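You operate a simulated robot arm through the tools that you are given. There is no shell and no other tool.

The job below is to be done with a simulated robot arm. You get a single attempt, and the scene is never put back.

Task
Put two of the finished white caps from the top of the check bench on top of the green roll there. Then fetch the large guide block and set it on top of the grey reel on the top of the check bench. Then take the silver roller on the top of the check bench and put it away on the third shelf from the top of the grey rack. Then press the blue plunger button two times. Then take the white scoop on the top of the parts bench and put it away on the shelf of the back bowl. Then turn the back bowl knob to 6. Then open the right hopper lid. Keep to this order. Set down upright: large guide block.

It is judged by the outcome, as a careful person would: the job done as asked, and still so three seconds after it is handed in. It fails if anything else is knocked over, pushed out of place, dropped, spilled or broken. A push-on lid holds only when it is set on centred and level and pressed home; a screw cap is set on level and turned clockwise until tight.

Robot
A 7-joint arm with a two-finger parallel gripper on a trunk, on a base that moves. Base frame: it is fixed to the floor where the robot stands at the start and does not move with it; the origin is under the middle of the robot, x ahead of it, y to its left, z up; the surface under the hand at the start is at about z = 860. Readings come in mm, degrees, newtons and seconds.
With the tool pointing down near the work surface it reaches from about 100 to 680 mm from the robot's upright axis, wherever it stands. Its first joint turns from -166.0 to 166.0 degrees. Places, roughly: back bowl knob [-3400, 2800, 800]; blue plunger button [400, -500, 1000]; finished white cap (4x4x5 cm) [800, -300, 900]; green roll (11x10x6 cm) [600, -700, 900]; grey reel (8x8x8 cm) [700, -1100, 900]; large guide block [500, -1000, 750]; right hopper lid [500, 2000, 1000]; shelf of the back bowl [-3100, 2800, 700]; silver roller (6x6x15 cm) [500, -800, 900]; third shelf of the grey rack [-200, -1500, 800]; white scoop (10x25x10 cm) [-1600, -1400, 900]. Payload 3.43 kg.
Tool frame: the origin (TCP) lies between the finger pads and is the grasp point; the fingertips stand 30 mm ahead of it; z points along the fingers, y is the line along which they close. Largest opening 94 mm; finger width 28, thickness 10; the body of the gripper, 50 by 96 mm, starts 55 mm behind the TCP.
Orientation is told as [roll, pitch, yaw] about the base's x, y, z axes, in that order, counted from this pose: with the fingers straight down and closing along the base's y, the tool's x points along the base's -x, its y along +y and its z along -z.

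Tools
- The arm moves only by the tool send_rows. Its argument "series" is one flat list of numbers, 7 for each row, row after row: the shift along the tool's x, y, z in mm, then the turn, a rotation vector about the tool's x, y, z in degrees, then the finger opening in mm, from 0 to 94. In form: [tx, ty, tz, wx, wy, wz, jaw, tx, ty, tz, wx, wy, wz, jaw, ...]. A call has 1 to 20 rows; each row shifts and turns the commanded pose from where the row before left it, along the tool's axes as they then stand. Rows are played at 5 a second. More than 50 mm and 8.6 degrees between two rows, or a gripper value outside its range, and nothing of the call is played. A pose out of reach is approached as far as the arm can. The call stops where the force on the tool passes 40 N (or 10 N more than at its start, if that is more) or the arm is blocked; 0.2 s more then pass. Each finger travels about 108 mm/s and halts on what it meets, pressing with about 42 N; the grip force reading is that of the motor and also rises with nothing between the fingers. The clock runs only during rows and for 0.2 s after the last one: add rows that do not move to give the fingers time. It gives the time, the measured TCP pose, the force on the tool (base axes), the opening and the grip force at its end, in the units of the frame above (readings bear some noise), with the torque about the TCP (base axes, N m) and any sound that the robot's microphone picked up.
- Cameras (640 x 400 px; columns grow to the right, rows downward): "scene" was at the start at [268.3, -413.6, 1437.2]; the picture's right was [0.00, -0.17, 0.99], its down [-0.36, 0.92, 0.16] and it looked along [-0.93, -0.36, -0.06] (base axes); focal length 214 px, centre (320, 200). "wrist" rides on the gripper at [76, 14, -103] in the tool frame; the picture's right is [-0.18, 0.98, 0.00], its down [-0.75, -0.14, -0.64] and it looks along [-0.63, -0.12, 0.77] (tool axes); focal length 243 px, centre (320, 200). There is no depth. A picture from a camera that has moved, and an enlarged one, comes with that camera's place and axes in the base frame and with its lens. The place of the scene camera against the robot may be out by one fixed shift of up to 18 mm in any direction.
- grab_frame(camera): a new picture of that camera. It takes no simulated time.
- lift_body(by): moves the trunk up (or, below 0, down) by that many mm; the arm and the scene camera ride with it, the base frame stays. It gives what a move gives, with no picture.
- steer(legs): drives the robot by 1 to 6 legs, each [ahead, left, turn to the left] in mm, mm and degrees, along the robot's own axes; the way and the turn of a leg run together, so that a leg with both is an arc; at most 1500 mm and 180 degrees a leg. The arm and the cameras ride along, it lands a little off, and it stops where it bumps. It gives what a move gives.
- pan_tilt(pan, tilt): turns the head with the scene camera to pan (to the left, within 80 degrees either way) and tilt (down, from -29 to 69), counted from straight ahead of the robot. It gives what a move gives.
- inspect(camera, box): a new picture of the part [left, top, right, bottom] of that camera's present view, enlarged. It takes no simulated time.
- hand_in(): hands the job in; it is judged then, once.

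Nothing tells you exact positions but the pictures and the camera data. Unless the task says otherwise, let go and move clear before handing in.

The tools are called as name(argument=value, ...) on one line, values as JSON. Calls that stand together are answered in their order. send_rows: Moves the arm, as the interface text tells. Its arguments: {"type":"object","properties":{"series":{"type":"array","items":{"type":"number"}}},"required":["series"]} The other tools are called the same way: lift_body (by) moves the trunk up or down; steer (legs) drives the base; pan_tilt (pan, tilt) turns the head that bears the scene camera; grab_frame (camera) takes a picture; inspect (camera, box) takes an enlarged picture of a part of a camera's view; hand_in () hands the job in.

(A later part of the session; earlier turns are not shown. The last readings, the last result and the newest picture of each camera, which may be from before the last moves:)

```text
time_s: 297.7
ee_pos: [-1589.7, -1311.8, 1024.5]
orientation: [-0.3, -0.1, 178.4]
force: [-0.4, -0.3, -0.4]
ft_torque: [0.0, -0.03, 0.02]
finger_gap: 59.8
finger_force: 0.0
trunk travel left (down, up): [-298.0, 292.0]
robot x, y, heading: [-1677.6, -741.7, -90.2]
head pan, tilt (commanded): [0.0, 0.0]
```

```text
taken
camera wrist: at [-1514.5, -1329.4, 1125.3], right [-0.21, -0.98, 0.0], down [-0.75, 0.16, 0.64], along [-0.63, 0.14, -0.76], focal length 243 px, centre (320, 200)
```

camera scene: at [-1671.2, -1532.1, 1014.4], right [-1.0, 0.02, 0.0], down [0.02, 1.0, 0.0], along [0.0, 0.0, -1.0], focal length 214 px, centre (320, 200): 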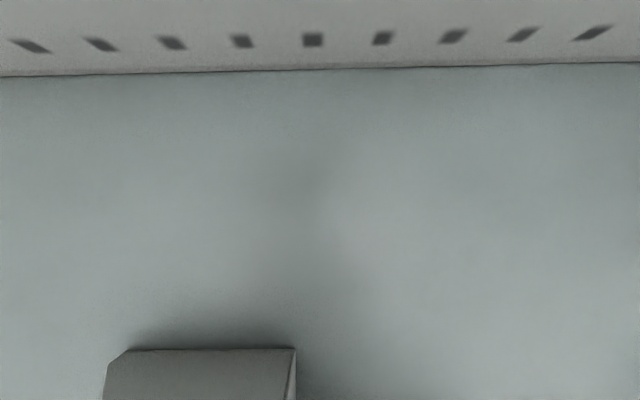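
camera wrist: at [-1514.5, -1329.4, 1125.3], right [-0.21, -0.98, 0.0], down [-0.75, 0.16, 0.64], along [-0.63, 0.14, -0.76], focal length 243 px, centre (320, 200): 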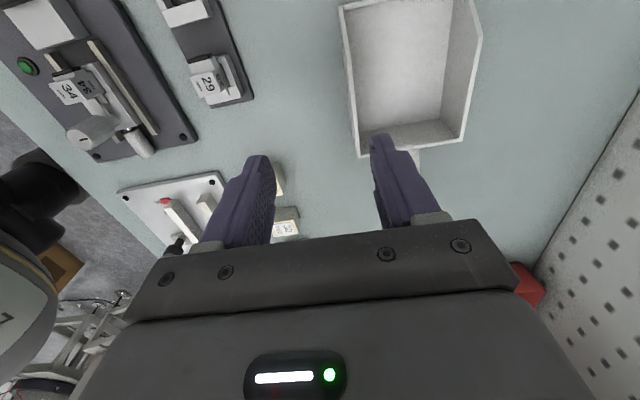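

send_rows(series=[-26.6, 27.1, 0, 0, 0, 0, 60, -26.6, 27.1, 0, 0, 0, 0, 60, -26.6, 27.1, 15, 0, 0, -1.6, 60, 0, 0, 0, 0, 0, 0, 60])

grab_frame(camera="wrist")

inspect(camera="wrist", box=[220, 30, 420, 230])

```text
time_s: 298.7
ee_pos: [-1668.9, -1392.1, 1009.6]
orientation: [-0.3, -0.2, -179.8]
force: [-0.3, -0.5, -0.5]
ft_torque: [-0.01, -0.05, -0.02]
finger_gap: 60.1
finger_force: 0.0
trunk travel left (down, up): [-298.0, 292.0]
robot x, y, heading: [-1677.1, -743.5, -90.6]
head pan, tilt (commanded): [0.0, 0.0]
```

```text
taken
camera wrist: at [-1593.8, -1407.2, 1109.8], right [-0.18, -0.98, 0.0], down [-0.75, 0.14, 0.64], along [-0.63, 0.12, -0.76], focal length 243 px, centre (320, 200)
```

wrist: 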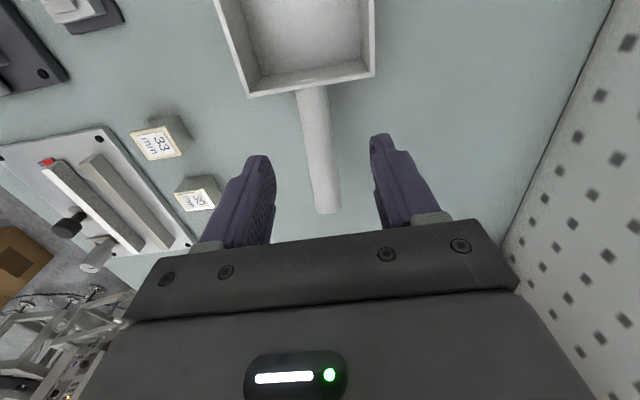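

```text
2.00 times, centred on (320, 130) of wrist
camera zoom: at [-1593.8, -1407.2, 1109.8], right [-0.18, -0.98, 0.0], down [-0.75, 0.14, 0.64], along [-0.63, 0.12, -0.76], focal length 485 px, centre (320, 340)
```

zoom: 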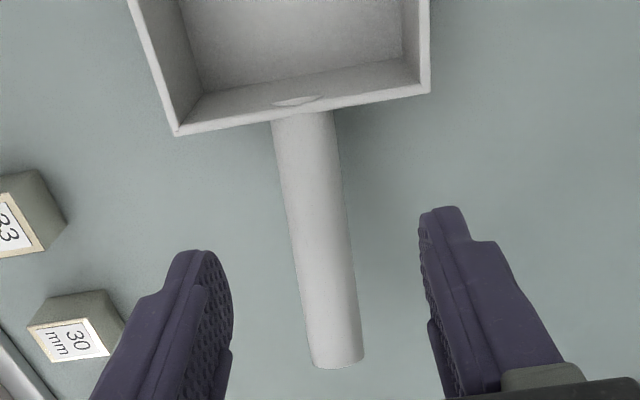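

The handle is under the gripper. I'll lower onto it.

send_rows(series=[0, -2.4, 30, 0, 0, 0, 60, 0, 0, 30, 0, 0, 0, 60, 0, 0, 0, 0, 0, 0, 60])

inspect(camera="wrist", box=[200, 60, 440, 240])

```text
time_s: 299.5
ee_pos: [-1673.3, -1390.7, 948.2]
orientation: [-0.3, -0.1, -179.9]
force: [1.1, 0.5, 0.5]
ft_torque: [0.0, -0.02, -0.02]
finger_gap: 60.2
finger_force: 0.0
trunk travel left (down, up): [-298.0, 292.0]
robot x, y, heading: [-1677.3, -738.6, -90.4]
head pan, tilt (commanded): [0.0, 0.0]
```

```text
2.22 times, centred on (320, 150) of wrist
camera zoom: at [-1597.5, -1405.8, 1049.3], right [-0.18, -0.98, 0.0], down [-0.75, 0.14, 0.64], along [-0.63, 0.12, -0.76], focal length 539 px, centre (320, 311)
```

zoom: 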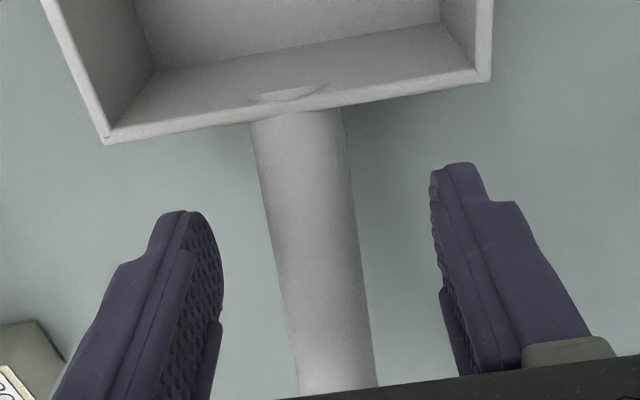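

send_rows(series=[0, 0, 16, 0, 0, 0, 60, 0, 0, 15, 0, 0, 0, 60, 0, 0, 0, 0, 0, 0, 60])

grab_frame(camera="wrist")

send_rows(series=[0, 0, 0, 0, 0, 0, 40, 0, 0, 0, 0, 0, 0, 25, 0, 0, 0, 0, 0, 0, 10, 0, 0, 0, 0, 0, 0, 10, 0, 0, 0, 0, 0, 0, 10])

grab_frame(camera="wrist")

```text
time_s: 300.3
ee_pos: [-1670.9, -1389.9, 916.4]
orientation: [-0.3, -0.1, -179.9]
force: [-0.4, -0.1, 0.1]
ft_torque: [-0.01, 0.01, 0.0]
finger_gap: 60.1
finger_force: 0.0
trunk travel left (down, up): [-298.0, 292.0]
robot x, y, heading: [-1681.9, -741.4, -90.7]
head pan, tilt (commanded): [0.0, 0.0]
```

```text
taken
camera wrist: at [-1596.6, -1404.6, 1017.6], right [-0.18, -0.98, 0.0], down [-0.75, 0.14, 0.64], along [-0.63, 0.12, -0.76], focal length 243 px, centre (320, 200)
```

wrist: 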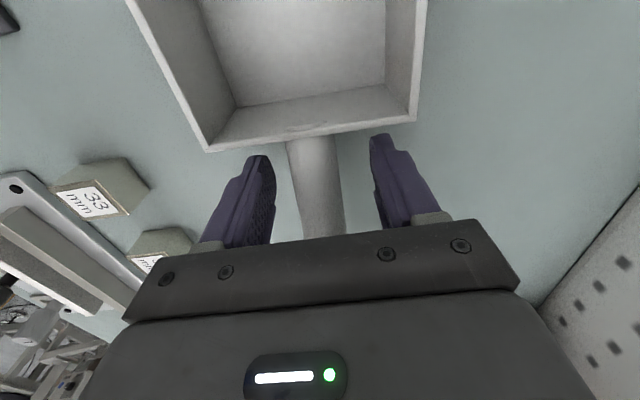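

```text
time_s: 301.5
ee_pos: [-1672.5, -1388.8, 916.1]
orientation: [-0.2, 0.0, -179.9]
force: [-0.3, 0.0, 0.0]
ft_torque: [0.0, -0.03, 0.02]
finger_gap: 29.1
finger_force: 42.0
trunk travel left (down, up): [-298.0, 292.0]
robot x, y, heading: [-1677.2, -736.7, -90.3]
head pan, tilt (commanded): [0.0, 0.0]
```

```text
taken
camera wrist: at [-1596.7, -1404.6, 1017.7], right [-0.18, -0.98, 0.0], down [-0.75, 0.14, 0.64], along [-0.63, 0.12, -0.76], focal length 243 px, centre (320, 200)
```

wrist: 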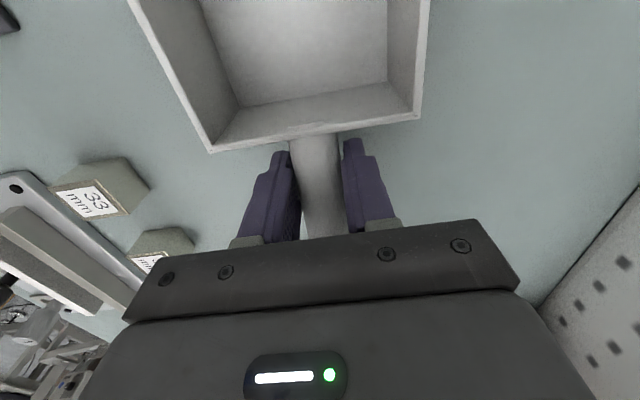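

Gripped at 29 mm. I'll lift gently and check whether the scoop stays level.

send_rows(series=[0, 0, -10, 0, 0, 0, 10, 0, 0, -20, 0, 0, 0, 10, 0, 0, 0, 0, 0, 0, 10])

grab_frame(camera="wrist")

```text
time_s: 302.3
ee_pos: [-1672.8, -1388.8, 948.5]
orientation: [-0.2, -0.1, -180.0]
force: [-0.4, -0.3, -2.0]
ft_torque: [-0.02, 0.04, 0.04]
finger_gap: 29.4
finger_force: 42.3
trunk travel left (down, up): [-298.0, 292.0]
robot x, y, heading: [-1676.9, -737.5, -90.5]
head pan, tilt (commanded): [0.0, 0.0]
```

```text
taken
camera wrist: at [-1596.4, -1404.2, 1049.5], right [-0.18, -0.98, 0.0], down [-0.75, 0.14, 0.64], along [-0.63, 0.12, -0.76], focal length 243 px, centre (320, 200)
```

wrist: 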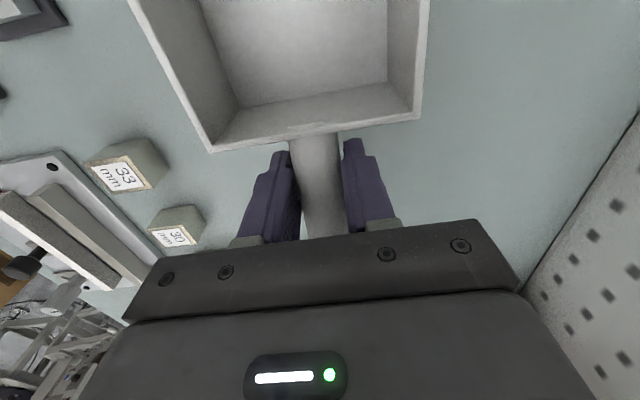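

It's light and stays level. I'll lift it higher, pull it in and back the robot away from the bench.

send_rows(series=[0, 0, -40, 0, 0, 0, 10, 0, -25, -35, 0, 0, 0, 10, 0, -30, -30, 0, 0, 0, 10, 0, -40, 0, 0, 0, 0, 10, 0, 0, 0, 0, 0, 0, 10])

lift_body(by=100)

steer(legs=[[-400, 0, 0]])

grab_frame(camera="wrist")

grab_frame(camera="scene")

```text
time_s: 303.5
ee_pos: [-1667.6, -1291.4, 1056.6]
orientation: [-0.2, -0.2, -179.9]
force: [-0.9, 0.0, -1.7]
ft_torque: [-0.03, 0.06, 0.0]
finger_gap: 29.1
finger_force: 41.9
trunk travel left (down, up): [-298.0, 292.0]
robot x, y, heading: [-1678.2, -742.4, -90.5]
head pan, tilt (commanded): [0.0, 0.0]
```

```text
time_s: 304.9
ee_pos: [-1667.9, -1290.9, 1156.5]
orientation: [-0.2, -0.1, -180.0]
force: [-0.2, 0.7, -1.8]
ft_torque: [-0.02, 0.08, 0.0]
finger_gap: 29.0
finger_force: 42.1
trunk travel left (down, up): [-398.0, 192.0]
robot x, y, heading: [-1677.9, -744.6, -90.3]
head pan, tilt (commanded): [0.0, 0.0]
```

```text
time_s: 307.4
ee_pos: [-1667.5, -891.7, 1156.5]
orientation: [-0.2, 0.0, 179.7]
force: [0.2, -0.2, -1.3]
ft_torque: [0.0, 0.07, -0.02]
finger_gap: 29.0
finger_force: 41.9
trunk travel left (down, up): [-398.0, 192.0]
robot x, y, heading: [-1672.3, -339.8, -90.9]
head pan, tilt (commanded): [0.0, 0.0]
```

```text
taken
camera wrist: at [-1593.1, -908.2, 1258.4], right [-0.19, -0.98, 0.0], down [-0.75, 0.14, 0.64], along [-0.63, 0.12, -0.76], focal length 243 px, centre (320, 200)
```

wrist: 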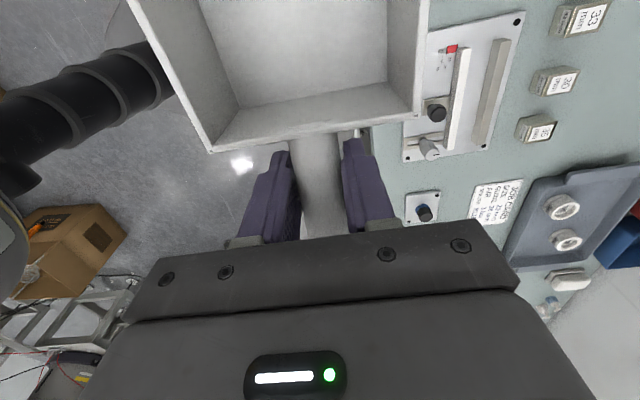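

```text
taken
camera scene: at [-1785.0, -880.8, 1200.3], right [0.01, 1.0, 0.0], down [1.0, -0.01, 0.0], along [0.0, 0.0, -1.0], focal length 214 px, centre (320, 200)
```

scene: 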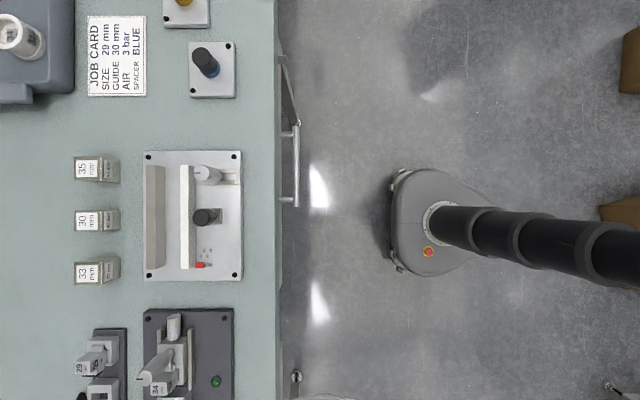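

The scoop is held level. Next I'll look towards +y to plan the route to the back bowl.

pan_tilt(pan=-72, tilt=-25)

grab_frame(camera="scene")

pan_tilt(pan=-60, tilt=10)

grab_frame(camera="scene")

```text
time_s: 308.8
ee_pos: [-1668.5, -892.8, 1156.3]
orientation: [-0.4, -0.1, 179.7]
force: [0.7, 0.0, 0.1]
ft_torque: [0.02, 0.1, 0.03]
finger_gap: 29.4
finger_force: 41.9
trunk travel left (down, up): [-398.0, 192.0]
robot x, y, heading: [-1671.0, -344.5, -90.7]
head pan, tilt (commanded): [-72.0, -25.0]
```

```text
taken
camera scene: at [-1820.2, -814.2, 1268.2], right [0.0, 0.31, 0.95], down [0.91, 0.4, -0.13], along [-0.42, 0.87, -0.28], focal length 214 px, centre (320, 200)
```

scene: 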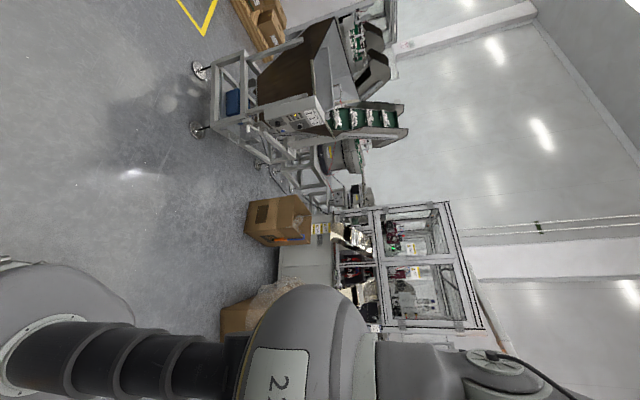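

```text
time_s: 309.8
ee_pos: [-1667.1, -893.5, 1157.1]
orientation: [-0.4, -0.1, 179.8]
force: [0.1, -0.2, -2.3]
ft_torque: [0.01, 0.07, 0.04]
finger_gap: 29.4
finger_force: 41.7
trunk travel left (down, up): [-398.0, 192.0]
robot x, y, heading: [-1673.8, -341.2, -90.7]
head pan, tilt (commanded): [-60.0, 10.0]
```

```text
taken
camera scene: at [-1768.5, -801.4, 1243.7], right [0.0, 0.5, 0.87], down [0.98, -0.16, 0.08], along [0.18, 0.85, -0.49], focal length 214 px, centre (320, 200)
```

scene: 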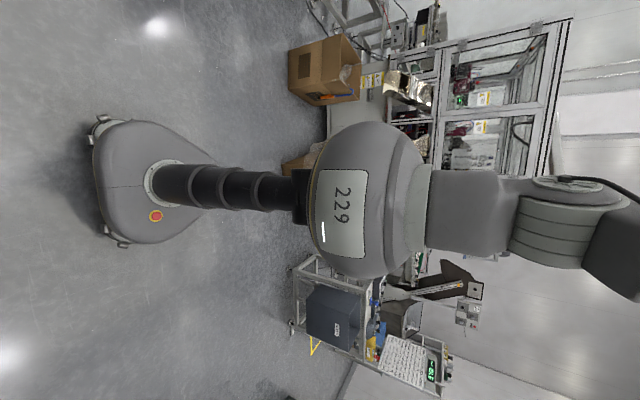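

The machines stand along y 0 to 2500, so I need a better map. I'll drive further along the aisle with the scoop and look again.

steer(legs=[[0, -700, 0.7]])

pan_tilt(pan=-75, tilt=-20)

grab_frame(camera="scene")

pan_tilt(pan=-72, tilt=15)

grab_frame(camera="scene")

```text
time_s: 313.7
ee_pos: [-2389.7, -881.6, 1157.0]
orientation: [-0.3, -0.2, 179.6]
force: [-0.4, -0.2, -0.7]
ft_torque: [-0.02, 0.07, -0.01]
finger_gap: 28.9
finger_force: 41.7
trunk travel left (down, up): [-398.0, 192.0]
robot x, y, heading: [-2398.0, -332.3, -90.8]
head pan, tilt (commanded): [-60.0, 10.0]
```

```text
time_s: 314.7
ee_pos: [-2388.3, -882.2, 1156.9]
orientation: [-0.2, -0.1, 179.5]
force: [1.1, 0.6, -1.0]
ft_torque: [-0.02, 0.09, 0.01]
finger_gap: 29.0
finger_force: 41.5
trunk travel left (down, up): [-398.0, 192.0]
robot x, y, heading: [-2395.9, -329.8, -91.1]
head pan, tilt (commanded): [-75.0, -20.0]
```

```text
taken
camera scene: at [-2535.0, -796.6, 1270.5], right [0.0, 0.25, 0.97], down [0.94, 0.32, -0.09], along [-0.34, 0.91, -0.24], focal length 214 px, centre (320, 200)
```

scene: 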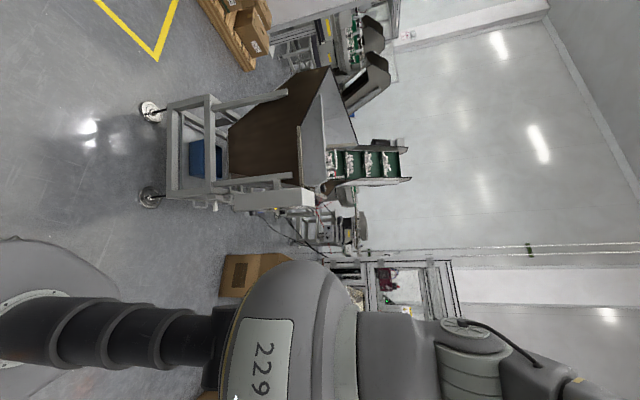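

```text
time_s: 315.7
ee_pos: [-2389.8, -881.7, 1155.7]
orientation: [-0.2, -0.1, 179.7]
force: [-0.2, 0.0, -0.9]
ft_torque: [0.0, 0.06, -0.01]
finger_gap: 29.1
finger_force: 41.9
trunk travel left (down, up): [-398.0, 192.0]
robot x, y, heading: [-2394.9, -329.3, -90.8]
head pan, tilt (commanded): [-72.0, 15.0]
```

```text
taken
camera scene: at [-2481.7, -781.5, 1261.4], right [0.0, 0.3, 0.95], down [0.96, -0.25, 0.08], along [0.26, 0.92, -0.29], focal length 214 px, centre (320, 200)
```

scene: 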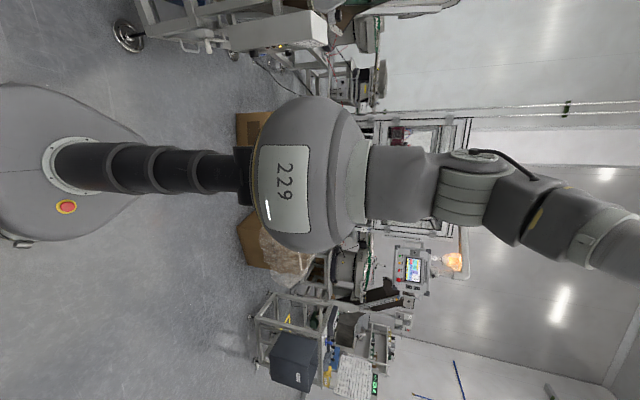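

The left hopper stands at x -3000 to -3500 with its front casters at y about 0. I'll turn to face -x, keep to y about -500 and drive past it to look from the other side.

steer(legs=[[-40, 0, 0], [0, 0, -89], [0, 200, 0], [700, 0, 0]])

pan_tilt(pan=-60, tilt=-29)

grab_frame(camera="scene")

pan_tilt(pan=70, tilt=-29)

grab_frame(camera="scene")

pan_tilt(pan=70, tilt=20)

grab_frame(camera="scene")

```text
time_s: 325.0
ee_pos: [-3634.6, -430.6, 1158.0]
orientation: [-0.3, -0.1, 87.2]
force: [-0.9, 0.1, -1.8]
ft_torque: [0.05, -0.03, -0.01]
finger_gap: 29.4
finger_force: 41.3
trunk travel left (down, up): [-398.0, 192.0]
robot x, y, heading: [-3081.9, -453.3, 176.9]
head pan, tilt (commanded): [-72.0, 15.0]
```

```text
time_s: 326.1
ee_pos: [-3633.1, -430.3, 1156.6]
orientation: [-0.4, -0.1, 87.2]
force: [-0.3, -0.1, -1.8]
ft_torque: [0.08, 0.0, -0.02]
finger_gap: 29.2
finger_force: 41.8
trunk travel left (down, up): [-398.0, 192.0]
robot x, y, heading: [-3084.0, -449.3, 177.0]
head pan, tilt (commanded): [-60.0, -28.6]
```

```text
taken
camera scene: at [-3575.4, -272.3, 1256.7], right [0.49, -0.03, 0.87], down [0.37, -0.9, -0.24], along [0.78, 0.44, -0.43], focal length 214 px, centre (320, 200)
```

scene: 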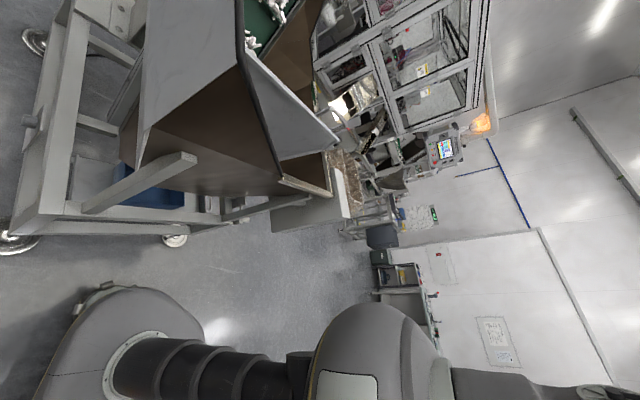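

```text
time_s: 328.2
ee_pos: [-3632.9, -429.6, 1157.4]
orientation: [-0.3, -0.2, 87.3]
force: [-0.4, -0.4, -1.2]
ft_torque: [0.06, 0.02, 0.01]
finger_gap: 29.3
finger_force: 41.9
trunk travel left (down, up): [-398.0, 192.0]
robot x, y, heading: [-3083.9, -445.6, 176.4]
head pan, tilt (commanded): [70.0, -28.6]
```

```text
taken
camera scene: at [-3696.3, -266.4, 1266.6], right [0.35, -0.01, -0.94], down [-0.49, -0.85, -0.17], along [-0.8, 0.52, -0.3], focal length 214 px, centre (320, 200)
```

scene: 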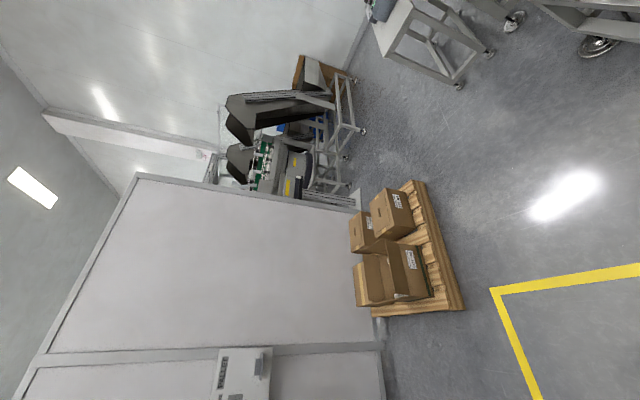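

```text
time_s: 329.4
ee_pos: [-3633.2, -429.1, 1155.9]
orientation: [-0.2, -0.2, 87.2]
force: [0.3, 0.4, -1.6]
ft_torque: [0.11, -0.01, -0.02]
finger_gap: 29.3
finger_force: 42.2
trunk travel left (down, up): [-398.0, 192.0]
robot x, y, heading: [-3082.0, -448.8, 176.3]
head pan, tilt (commanded): [70.0, 20.0]
```

```text
taken
camera scene: at [-3724.3, -337.4, 1257.5], right [0.35, -0.01, -0.94], down [0.27, -0.95, 0.12], along [-0.9, -0.3, -0.33], focal length 214 px, centre (320, 200)
```

scene: 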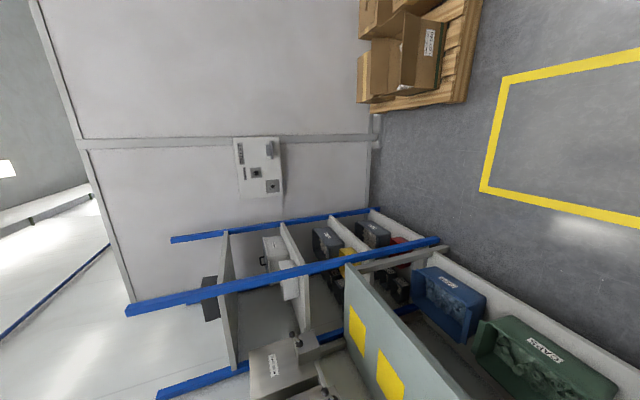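

I need to look along +y, so I'll pitch the hand up a bit (the scoop is empty) and look ahead.

pan_tilt(pan=0, tilt=-29)

send_rows(series=[0, 0, 0, 0, -8, 0, 10, 0, 0, 0, 0, -8, 0, 10, 0, 0, 0, 0, -8, 0, 10, 0, 0, 0, 0, -8, 0, 10, 0, 0, 0, 0, -8, 0, 10, 0, 0, 0, 0, 0, 0, 10])

grab_frame(camera="scene")

```text
time_s: 330.8
ee_pos: [-3633.2, -430.2, 1157.3]
orientation: [-0.3, -0.1, 87.2]
force: [0.8, 0.2, -1.5]
ft_torque: [0.06, 0.01, -0.02]
finger_gap: 29.3
finger_force: 41.7
trunk travel left (down, up): [-398.0, 192.0]
robot x, y, heading: [-3084.0, -446.8, 176.6]
head pan, tilt (commanded): [0.0, -28.6]
```

```text
time_s: 332.2
ee_pos: [-3633.8, -429.1, 1156.8]
orientation: [-0.3, -40.1, 87.4]
force: [-0.1, 0.1, -1.2]
ft_torque: [0.0, 0.01, 0.02]
finger_gap: 29.3
finger_force: 42.0
trunk travel left (down, up): [-398.0, 192.0]
robot x, y, heading: [-3079.6, -443.3, 176.5]
head pan, tilt (commanded): [0.0, -28.6]
```

```text
taken
camera scene: at [-3637.4, -344.3, 1304.4], right [1.0, -0.05, 0.0], down [-0.01, -0.36, -0.93], along [0.05, 0.93, -0.36], focal length 214 px, centre (320, 200)
```

scene: 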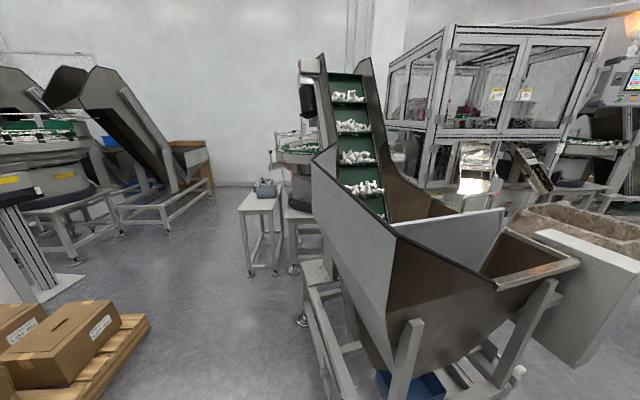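

I see the left hopper feeding a bowl at about (-3725, 1731), with a small stand at (-4040, 1250) beside it. The stated back bowl at (-3400, 2800) lies further behind, so I'll move round to the west side for a better view.

steer(legs=[[1000, 0, 3]])

steer(legs=[[0, 0, -90]])

pan_tilt(pan=-70, tilt=-20)

grab_frame(camera="scene")

pan_tilt(pan=65, tilt=0)

grab_frame(camera="scene")

```text
time_s: 337.4
ee_pos: [-4642.5, -422.8, 1156.2]
orientation: [-0.5, -40.1, 90.4]
force: [-0.6, -1.1, -1.6]
ft_torque: [0.01, -0.01, -0.03]
finger_gap: 29.3
finger_force: 41.8
trunk travel left (down, up): [-398.0, 192.0]
robot x, y, heading: [-4090.5, -414.1, 179.7]
head pan, tilt (commanded): [0.0, -28.6]
```

```text
time_s: 341.8
ee_pos: [-4075.1, 137.5, 1156.2]
orientation: [-0.4, -40.1, -2.3]
force: [0.2, -0.4, -0.4]
ft_torque: [0.01, -0.05, 0.03]
finger_gap: 29.4
finger_force: 41.5
trunk travel left (down, up): [-398.0, 192.0]
robot x, y, heading: [-4094.6, -415.1, 86.9]
head pan, tilt (commanded): [0.0, -28.6]
```

```text
time_s: 343.2
ee_pos: [-4075.5, 135.6, 1155.9]
orientation: [-0.4, -40.1, -2.4]
force: [0.7, -0.8, -1.4]
ft_torque: [-0.01, -0.06, 0.02]
finger_gap: 28.7
finger_force: 42.1
trunk travel left (down, up): [-398.0, 192.0]
robot x, y, heading: [-4091.3, -413.0, 86.7]
head pan, tilt (commanded): [-70.0, -20.0]
```

```text
taken
camera scene: at [-4046.4, 74.3, 1328.7], right [-0.62, -0.31, 0.72], down [-0.66, -0.3, -0.69], along [0.43, -0.9, -0.02], focal length 214 px, centre (320, 200)
```

scene: 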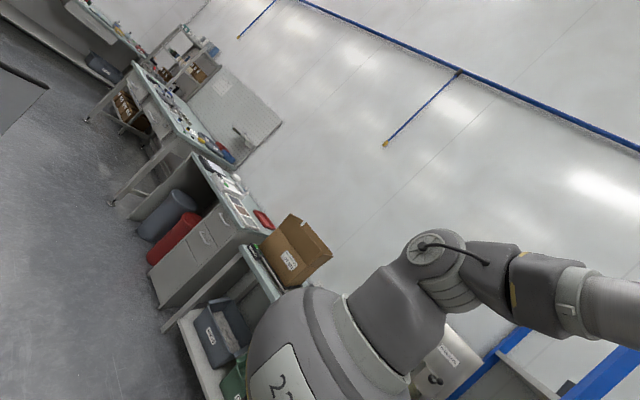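

```text
time_s: 345.4
ee_pos: [-4075.3, 134.8, 1156.5]
orientation: [-0.5, -40.1, -2.3]
force: [-0.7, 0.3, -1.4]
ft_torque: [-0.02, -0.07, 0.01]
finger_gap: 29.1
finger_force: 42.2
trunk travel left (down, up): [-398.0, 192.0]
robot x, y, heading: [-4091.3, -415.9, 86.8]
head pan, tilt (commanded): [65.0, 0.0]
```

```text
taken
camera scene: at [-4054.3, 227.7, 1300.0], right [0.56, -0.45, -0.69], down [-0.76, 0.03, -0.64], along [0.31, 0.89, -0.33], focal length 214 px, centre (320, 200)
```

scene: 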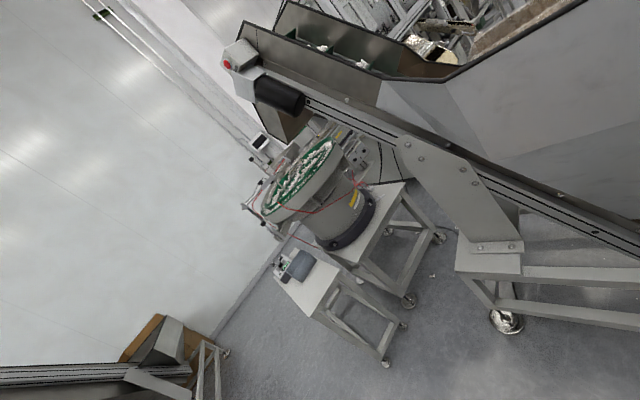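

pan_tilt(pan=40, tilt=-29)

grab_frame(camera="scene")

pan_tilt(pan=76, tilt=10)

grab_frame(camera="scene")

inspect(camera="scene", box=[230, 100, 430, 300])

```text
time_s: 346.3
ee_pos: [-4075.7, 134.5, 1157.1]
orientation: [-0.4, -40.1, -2.3]
force: [-0.1, -0.9, -1.5]
ft_torque: [0.0, -0.06, -0.04]
finger_gap: 28.9
finger_force: 42.2
trunk travel left (down, up): [-398.0, 192.0]
robot x, y, heading: [-4090.7, -416.9, 86.7]
head pan, tilt (commanded): [40.0, -28.6]
```

```text
taken
camera scene: at [-4016.8, 187.6, 1315.8], right [0.38, -0.79, -0.49], down [-0.42, 0.32, -0.85], along [0.82, 0.53, -0.21], focal length 214 px, centre (320, 200)
```

scene: 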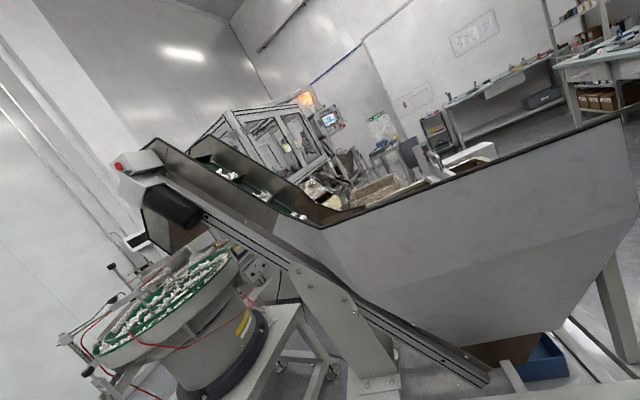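

```text
time_s: 347.3
ee_pos: [-4076.2, 136.8, 1155.7]
orientation: [-0.4, -40.1, -2.3]
force: [-0.5, 0.3, -1.1]
ft_torque: [-0.02, -0.05, -0.01]
finger_gap: 29.2
finger_force: 42.5
trunk travel left (down, up): [-398.0, 192.0]
robot x, y, heading: [-4091.8, -413.9, 86.9]
head pan, tilt (commanded): [76.0, 10.0]
```

```text
taken
camera scene: at [-4076.1, 237.3, 1301.5], right [0.61, -0.27, -0.74], down [-0.79, -0.14, -0.6], along [0.06, 0.95, -0.3], focal length 214 px, centre (320, 200)
```

scene: 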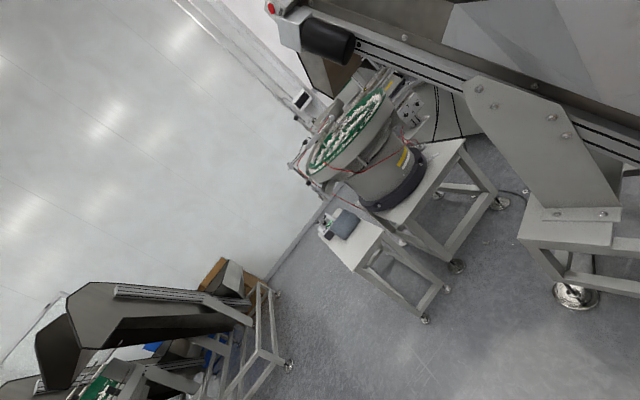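

```text
2.00 times, centred on (330, 200) of scene
camera zoom: at [-4076.1, 237.3, 1301.5], right [0.61, -0.27, -0.74], down [-0.79, -0.14, -0.6], along [0.06, 0.95, -0.3], focal length 429 px, centre (300, 200)
```

zoom: 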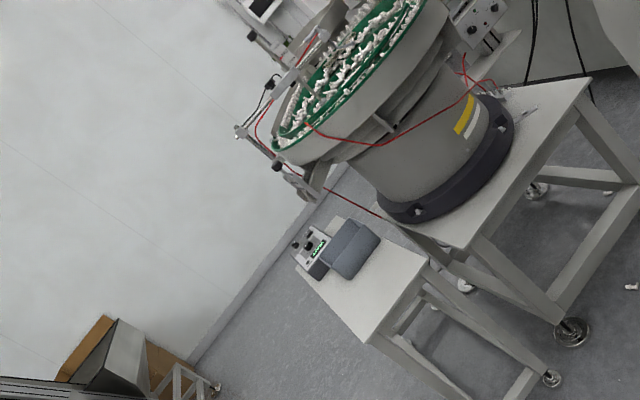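

The bowl here stands at about (-3550, 1500); the stated back bowl must be further north behind it. I'll go up the corridor between the pallet and the small stand, checking clearances as I go.

steer(legs=[[0, 350, 3.2]])

steer(legs=[[500, 0, 0]])

pan_tilt(pan=40, tilt=40)

grab_frame(camera="scene")

```text
time_s: 349.6
ee_pos: [-4458.5, 144.3, 1156.1]
orientation: [-0.4, -40.2, 1.1]
force: [0.1, -0.6, -0.9]
ft_torque: [-0.03, -0.07, 0.0]
finger_gap: 29.3
finger_force: 41.9
trunk travel left (down, up): [-398.0, 192.0]
robot x, y, heading: [-4441.8, -406.9, 90.4]
head pan, tilt (commanded): [76.0, 10.0]
```

```text
time_s: 352.0
ee_pos: [-4460.4, 553.7, 1155.6]
orientation: [-0.5, -40.2, 2.7]
force: [-0.2, 1.9, -1.6]
ft_torque: [-0.12, -0.1, -0.13]
finger_gap: 29.3
finger_force: 42.5
trunk travel left (down, up): [-398.0, 192.0]
robot x, y, heading: [-4424.5, 2.9, 92.0]
head pan, tilt (commanded): [76.0, 10.0]
stopped in leg 1: the robot was blocked; the commanded pose is now the measured one
```

```text
time_s: 353.0
ee_pos: [-4458.8, 546.3, 1159.4]
orientation: [-0.1, -40.1, 2.6]
force: [0.6, -0.9, -0.7]
ft_torque: [0.01, -0.03, -0.01]
finger_gap: 28.9
finger_force: 42.1
trunk travel left (down, up): [-398.0, 192.0]
robot x, y, heading: [-4426.0, -1.3, 92.1]
head pan, tilt (commanded): [40.0, 40.0]
```

```text
taken
camera scene: at [-4473.8, 611.5, 1240.8], right [0.45, -0.75, -0.49], down [-0.88, -0.45, -0.12], along [-0.13, 0.49, -0.86], focal length 214 px, centre (320, 200)
```

scene: 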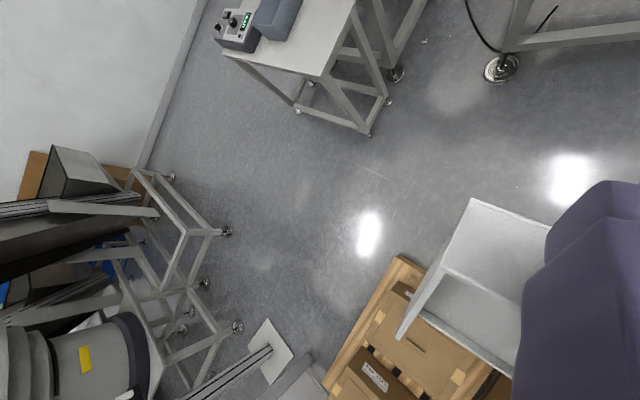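

I bumped the pallet's edge lightly and stopped. From the picture, the pallet's east edge is at x about -4676 (up to y 690) and the stand's west legs are at x about -4150. I'll back off, shift east, pass the pallet, then shift west before the stand.

steer(legs=[[-40, 0, 0], [0, -110, -1.8]])

pan_tilt(pan=30, tilt=60)

grab_frame(camera="scene")

```text
time_s: 354.7
ee_pos: [-4326.4, 509.4, 1158.4]
orientation: [-0.2, -39.9, 0.7]
force: [0.2, 0.9, -1.4]
ft_torque: [0.0, 0.04, 0.03]
finger_gap: 29.2
finger_force: 42.0
trunk travel left (down, up): [-398.0, 192.0]
robot x, y, heading: [-4310.8, -37.4, 90.4]
head pan, tilt (commanded): [40.0, 40.0]
```

```text
time_s: 355.5
ee_pos: [-4327.2, 508.2, 1158.8]
orientation: [-0.1, -40.1, 0.8]
force: [-0.5, 0.5, -1.0]
ft_torque: [0.01, -0.05, 0.01]
finger_gap: 29.2
finger_force: 42.0
trunk travel left (down, up): [-398.0, 192.0]
robot x, y, heading: [-4310.0, -40.3, 90.4]
head pan, tilt (commanded): [30.0, 60.0]
```

```text
taken
camera scene: at [-4366.3, 553.1, 1229.1], right [0.33, -0.86, -0.38], down [-0.86, -0.44, 0.25], along [-0.39, 0.24, -0.89], focal length 214 px, centre (320, 200)
```

scene: 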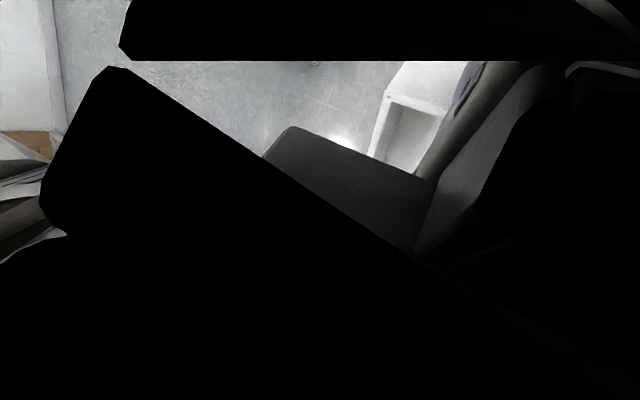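

pan_tilt(pan=40, tilt=20)

steer(legs=[[950, 0, 0]])

grab_frame(camera="scene")

```text
time_s: 356.6
ee_pos: [-4326.1, 509.1, 1158.6]
orientation: [-0.2, -40.1, 0.7]
force: [0.6, -0.4, -1.6]
ft_torque: [-0.01, -0.03, -0.03]
finger_gap: 28.9
finger_force: 42.3
trunk travel left (down, up): [-398.0, 192.0]
robot x, y, heading: [-4315.0, -39.1, 89.9]
head pan, tilt (commanded): [40.0, 20.0]
```

```text
time_s: 361.6
ee_pos: [-4339.6, 1477.0, 1158.2]
orientation: [-0.2, -40.1, 1.3]
force: [0.5, -0.2, -1.8]
ft_torque: [0.0, -0.04, 0.01]
finger_gap: 28.9
finger_force: 42.1
trunk travel left (down, up): [-398.0, 192.0]
robot x, y, heading: [-4317.5, 928.6, 90.6]
head pan, tilt (commanded): [40.0, 20.0]
```

```text
taken
camera scene: at [-4325.5, 1548.1, 1255.8], right [0.43, -0.76, -0.49], down [-0.88, -0.24, -0.4], along [0.19, 0.61, -0.77], focal length 214 px, centre (320, 200)
```

scene: 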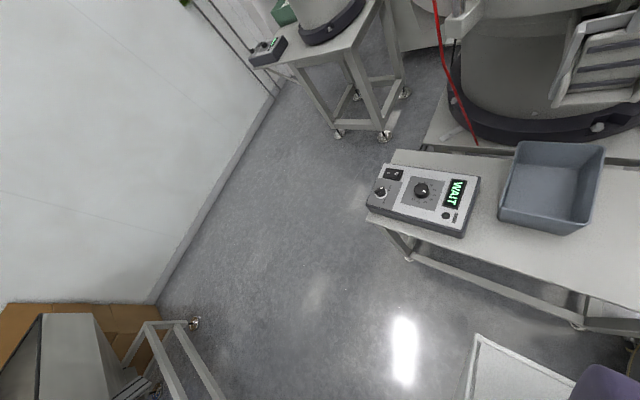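

There it is: a second bowl further back with its own table, and a controller at about (-3363, 2858) on a shelf on its north side. That's the back bowl. I'll go around the near stand on its west side and up to the north.

steer(legs=[[0, 180, -0.6], [1300, 0, 0]])

pan_tilt(pan=40, tilt=-10)

grab_frame(camera="scene")

```text
time_s: 369.4
ee_pos: [-4545.3, 2797.6, 1159.7]
orientation: [-0.1, -40.1, 2.0]
force: [-0.1, 0.5, -2.0]
ft_torque: [-0.02, -0.02, 0.01]
finger_gap: 29.0
finger_force: 41.9
trunk travel left (down, up): [-398.0, 192.0]
robot x, y, heading: [-4518.1, 2251.3, 91.2]
head pan, tilt (commanded): [40.0, 20.0]
```

```text
time_s: 370.3
ee_pos: [-4543.8, 2797.7, 1159.2]
orientation: [-0.2, -40.1, 1.9]
force: [0.3, 0.5, -1.0]
ft_torque: [0.02, -0.05, 0.0]
finger_gap: 28.9
finger_force: 41.8
trunk travel left (down, up): [-398.0, 192.0]
robot x, y, heading: [-4514.4, 2251.1, 91.3]
head pan, tilt (commanded): [40.0, -10.0]
```

```text
taken
camera scene: at [-4499.9, 2864.7, 1291.8], right [0.44, -0.75, -0.49], down [-0.67, 0.09, -0.74], along [0.6, 0.65, -0.47], focal length 214 px, centre (320, 200)
```

scene: 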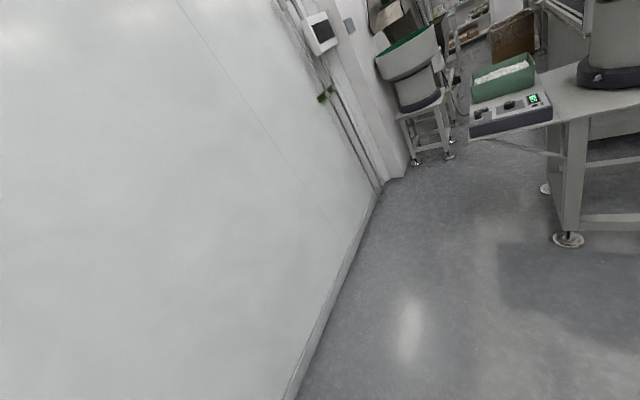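

The back bowl's shelf has the controller at its west end (-3405, 2808) and a green bin of caps at about (-3050, 2802). I'll go round to the north side and face south to work there.

steer(legs=[[450, 0, 0]])

steer(legs=[[0, 0, -180]])

pan_tilt(pan=0, tilt=-20)

grab_frame(camera="scene")

```text
time_s: 373.1
ee_pos: [-4550.6, 3246.8, 1157.2]
orientation: [-0.2, -40.0, 1.7]
force: [0.1, 1.1, -0.9]
ft_torque: [-0.03, -0.01, -0.03]
finger_gap: 29.2
finger_force: 42.1
trunk travel left (down, up): [-398.0, 192.0]
robot x, y, heading: [-4526.6, 2699.5, 91.3]
head pan, tilt (commanded): [40.0, -10.0]
```

```text
time_s: 380.7
ee_pos: [-4485.6, 2152.7, 1158.1]
orientation: [-0.1, -40.0, -176.5]
force: [-0.2, -1.0, -1.7]
ft_torque: [-0.01, 0.02, -0.01]
finger_gap: 28.8
finger_force: 41.7
trunk travel left (down, up): [-398.0, 192.0]
robot x, y, heading: [-4524.8, 2698.3, -87.1]
head pan, tilt (commanded): [40.0, -10.0]
```

```text
time_s: 381.8
ee_pos: [-4485.0, 2152.1, 1159.6]
orientation: [-0.2, -40.2, -176.6]
force: [0.6, -0.4, -1.3]
ft_torque: [0.01, 0.02, 0.01]
finger_gap: 29.0
finger_force: 41.6
trunk travel left (down, up): [-398.0, 192.0]
robot x, y, heading: [-4524.8, 2700.3, -87.4]
head pan, tilt (commanded): [0.0, -20.0]
```

```text
taken
camera scene: at [-4564.0, 2158.9, 1292.2], right [-0.06, 1.0, 0.0], down [0.5, 0.03, -0.87], along [-0.87, -0.05, -0.5], focal length 214 px, centre (320, 200)
```

scene: 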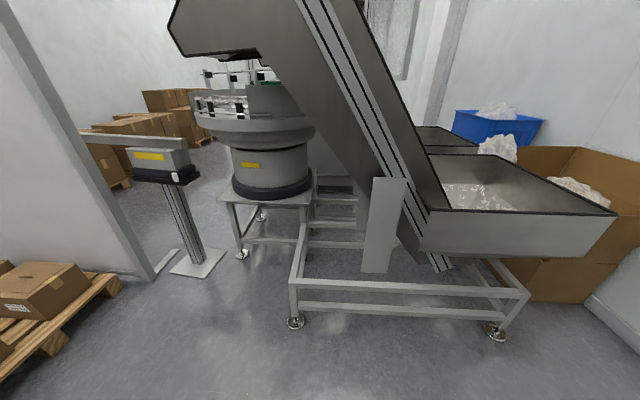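

steer(legs=[[0, 0, -2.6], [-700, 0, 0], [0, 800, 0]])

pan_tilt(pan=75, tilt=0)

grab_frame(camera="scene")

grab_frame(camera="wrist")

```text
time_s: 390.0
ee_pos: [-3692.8, 2877.5, 1158.8]
orientation: [-0.1, -40.0, -177.0]
force: [0.2, 0.7, -1.5]
ft_torque: [0.01, 0.01, -0.02]
finger_gap: 28.6
finger_force: 41.9
trunk travel left (down, up): [-398.0, 192.0]
robot x, y, heading: [-3730.1, 3423.4, -87.9]
head pan, tilt (commanded): [0.0, -20.0]
```

```text
time_s: 391.4
ee_pos: [-3693.4, 2879.0, 1158.7]
orientation: [-0.2, -40.2, -177.0]
force: [0.6, -0.3, -1.4]
ft_torque: [-0.01, 0.0, -0.04]
finger_gap: 28.6
finger_force: 41.7
trunk travel left (down, up): [-398.0, 192.0]
robot x, y, heading: [-3731.6, 3424.5, -87.8]
head pan, tilt (commanded): [75.0, 0.0]
```

```text
taken
camera scene: at [-3711.1, 2801.2, 1313.5], right [-0.63, 0.23, -0.74], down [0.76, 0.04, -0.64], along [-0.12, -0.97, -0.2], focal length 214 px, centre (320, 200)
```

scene: 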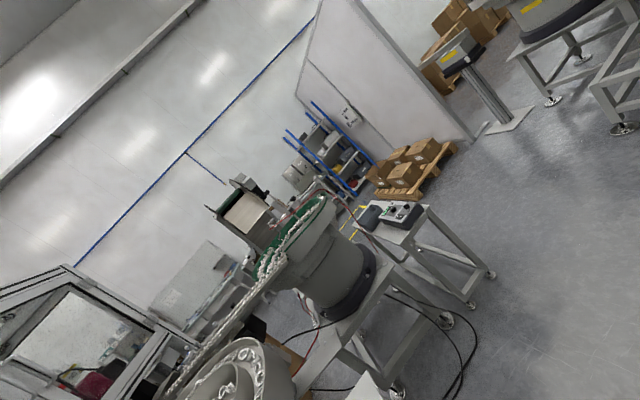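

```text
taken
camera wrist: at [-3569.3, 2868.9, 1186.6], right [-0.09, -0.99, 0.12], down [-0.17, 0.13, 0.98], along [-0.98, 0.07, -0.18], focal length 243 px, centre (320, 200)
```

wrist: 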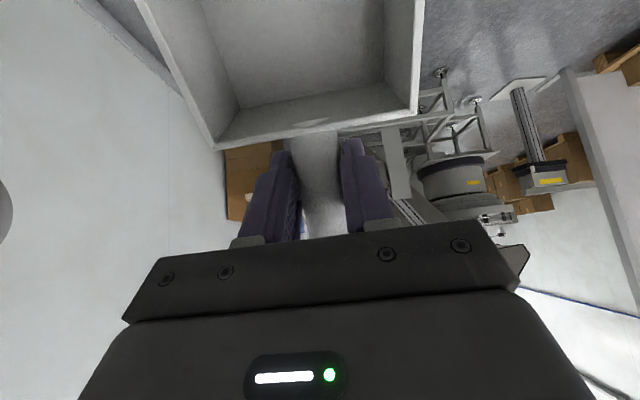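

pan_tilt(pan=0, tilt=0)

send_rows(series=[0, 0, 0, 0, 8, 0, 10, 0, 0, 0, 0, 8, 0, 10, 0, 0, 0, 0, 8, 0, 10, 0, 0, 0, 0, 8, 0, 10, 0, 0, 0, 0, 8, 0, 10, 0, 0, 0, 0, 0, 0, 10])

steer(legs=[[0, 0, -2.2], [0, 480, 0]])

grab_frame(camera="scene")

grab_frame(camera="wrist")

```text
time_s: 392.9
ee_pos: [-3692.7, 2877.7, 1159.7]
orientation: [-0.1, -40.1, -177.2]
force: [-0.5, 0.0, -0.6]
ft_torque: [-0.01, 0.04, -0.02]
finger_gap: 28.5
finger_force: 41.8
trunk travel left (down, up): [-398.0, 192.0]
robot x, y, heading: [-3729.1, 3420.4, -87.6]
head pan, tilt (commanded): [0.0, 0.0]
```

```text
time_s: 394.3
ee_pos: [-3692.4, 2878.2, 1158.8]
orientation: [-0.1, 0.0, -177.2]
force: [-0.2, 0.5, -1.7]
ft_torque: [-0.02, 0.11, 0.03]
finger_gap: 28.1
finger_force: 41.8
trunk travel left (down, up): [-398.0, 192.0]
robot x, y, heading: [-3729.1, 3425.9, -87.4]
head pan, tilt (commanded): [0.0, 0.0]
```

```text
time_s: 397.5
ee_pos: [-3244.4, 2877.1, 1158.0]
orientation: [-0.2, -0.1, -179.6]
force: [0.1, 0.4, -1.5]
ft_torque: [0.0, 0.08, 0.01]
finger_gap: 27.9
finger_force: 41.7
trunk travel left (down, up): [-398.0, 192.0]
robot x, y, heading: [-3258.1, 3424.1, -90.0]
head pan, tilt (commanded): [0.0, 0.0]
```

```text
taken
camera scene: at [-3361.7, 2887.0, 1201.3], right [-0.01, 1.0, 0.0], down [1.0, 0.01, 0.0], along [0.0, 0.0, -1.0], focal length 214 px, centre (320, 200)
```

scene: 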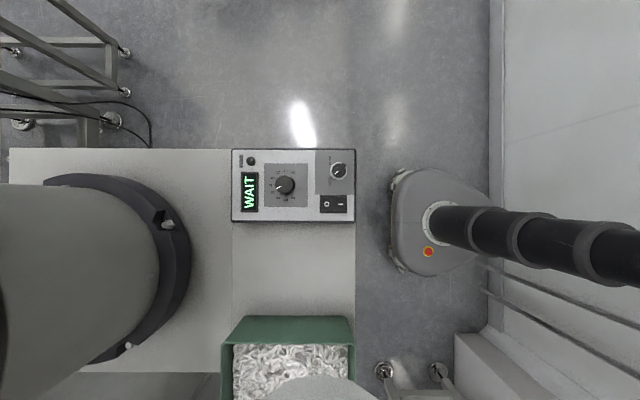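

```text
taken
camera wrist: at [-3169.7, 2862.0, 1259.5], right [-0.18, -0.98, 0.0], down [-0.75, 0.13, 0.64], along [-0.63, 0.12, -0.77], focal length 243 px, centre (320, 200)
```

wrist: 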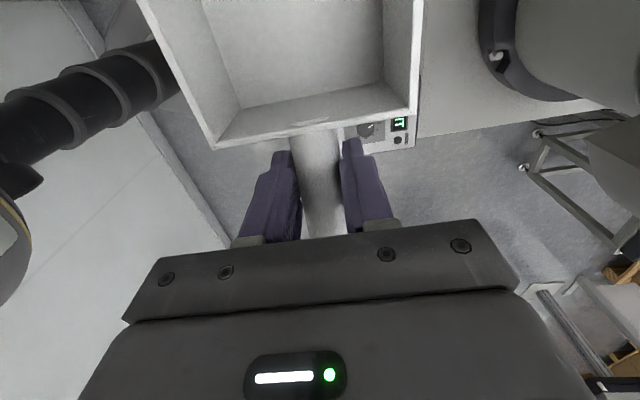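

The shelf's free area lies between the controller (east side x about -3313) and the green bin (rim x about -3135), y from 2670 to 2960. The scoop fits lengthwise along y, so I'll rotate the hand up high so the bowl points south and the camera head stays clear of the feeder bowl.

send_rows(series=[0, 0, 0, 0, 0, -8.18, 10, 0, 0, 0, 0, 0, -8.18, 10, 0, 0, 0, 0, 0, -8.18, 10, 0, 0, 0, 0, 0, -8.18, 10, 0, 0, 0, 0, 0, -8.18, 10, 0, 0, 0, 0, 0, -8.18, 10, 0, 0, 0, 0, 0, -8.18, 10, 0, 0, 0, 0, 0, -8.18, 10, 0, 0, 0, 0, 0, -8.18, 10, 0, 0, 0, 0, 0, -8.18, 10, 0, 0, 0, 0, 0, -8.18, 10, 0, 0, 0, 0, 0, -8.18, 10, 0, 0, 0, 0, 0, -8.18, 10, 0, 0, 0, 0, 0, -8.18, 10, 0, 0, 0, 0, 0, -8.18, 10, 0, 0, 0, 0, 0, -8.18, 10, 0, 0, 0, 0, 0, 0, 10])

grab_frame(camera="scene")

```text
time_s: 401.1
ee_pos: [-3245.1, 2876.4, 1160.1]
orientation: [0.0, 0.1, -48.7]
force: [-0.6, -0.1, -1.2]
ft_torque: [-0.02, -0.04, 0.01]
finger_gap: 27.6
finger_force: 41.5
trunk travel left (down, up): [-398.0, 192.0]
robot x, y, heading: [-3261.1, 3421.5, -90.0]
head pan, tilt (commanded): [0.0, 0.0]
```

```text
taken
camera scene: at [-3179.5, 2804.9, 1201.1], right [-0.75, -0.66, 0.0], down [-0.66, 0.75, 0.0], along [0.0, 0.0, -1.0], focal length 214 px, centre (320, 200)
```

scene: 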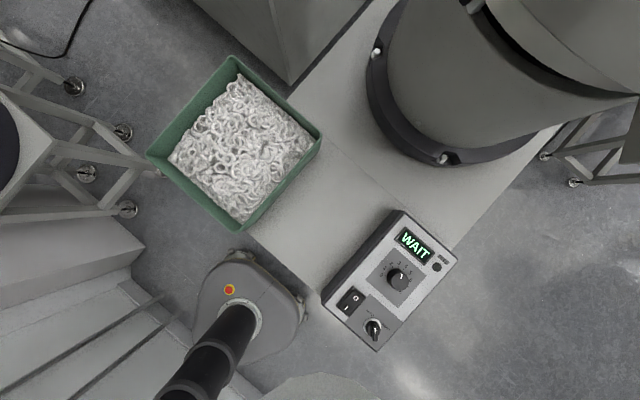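

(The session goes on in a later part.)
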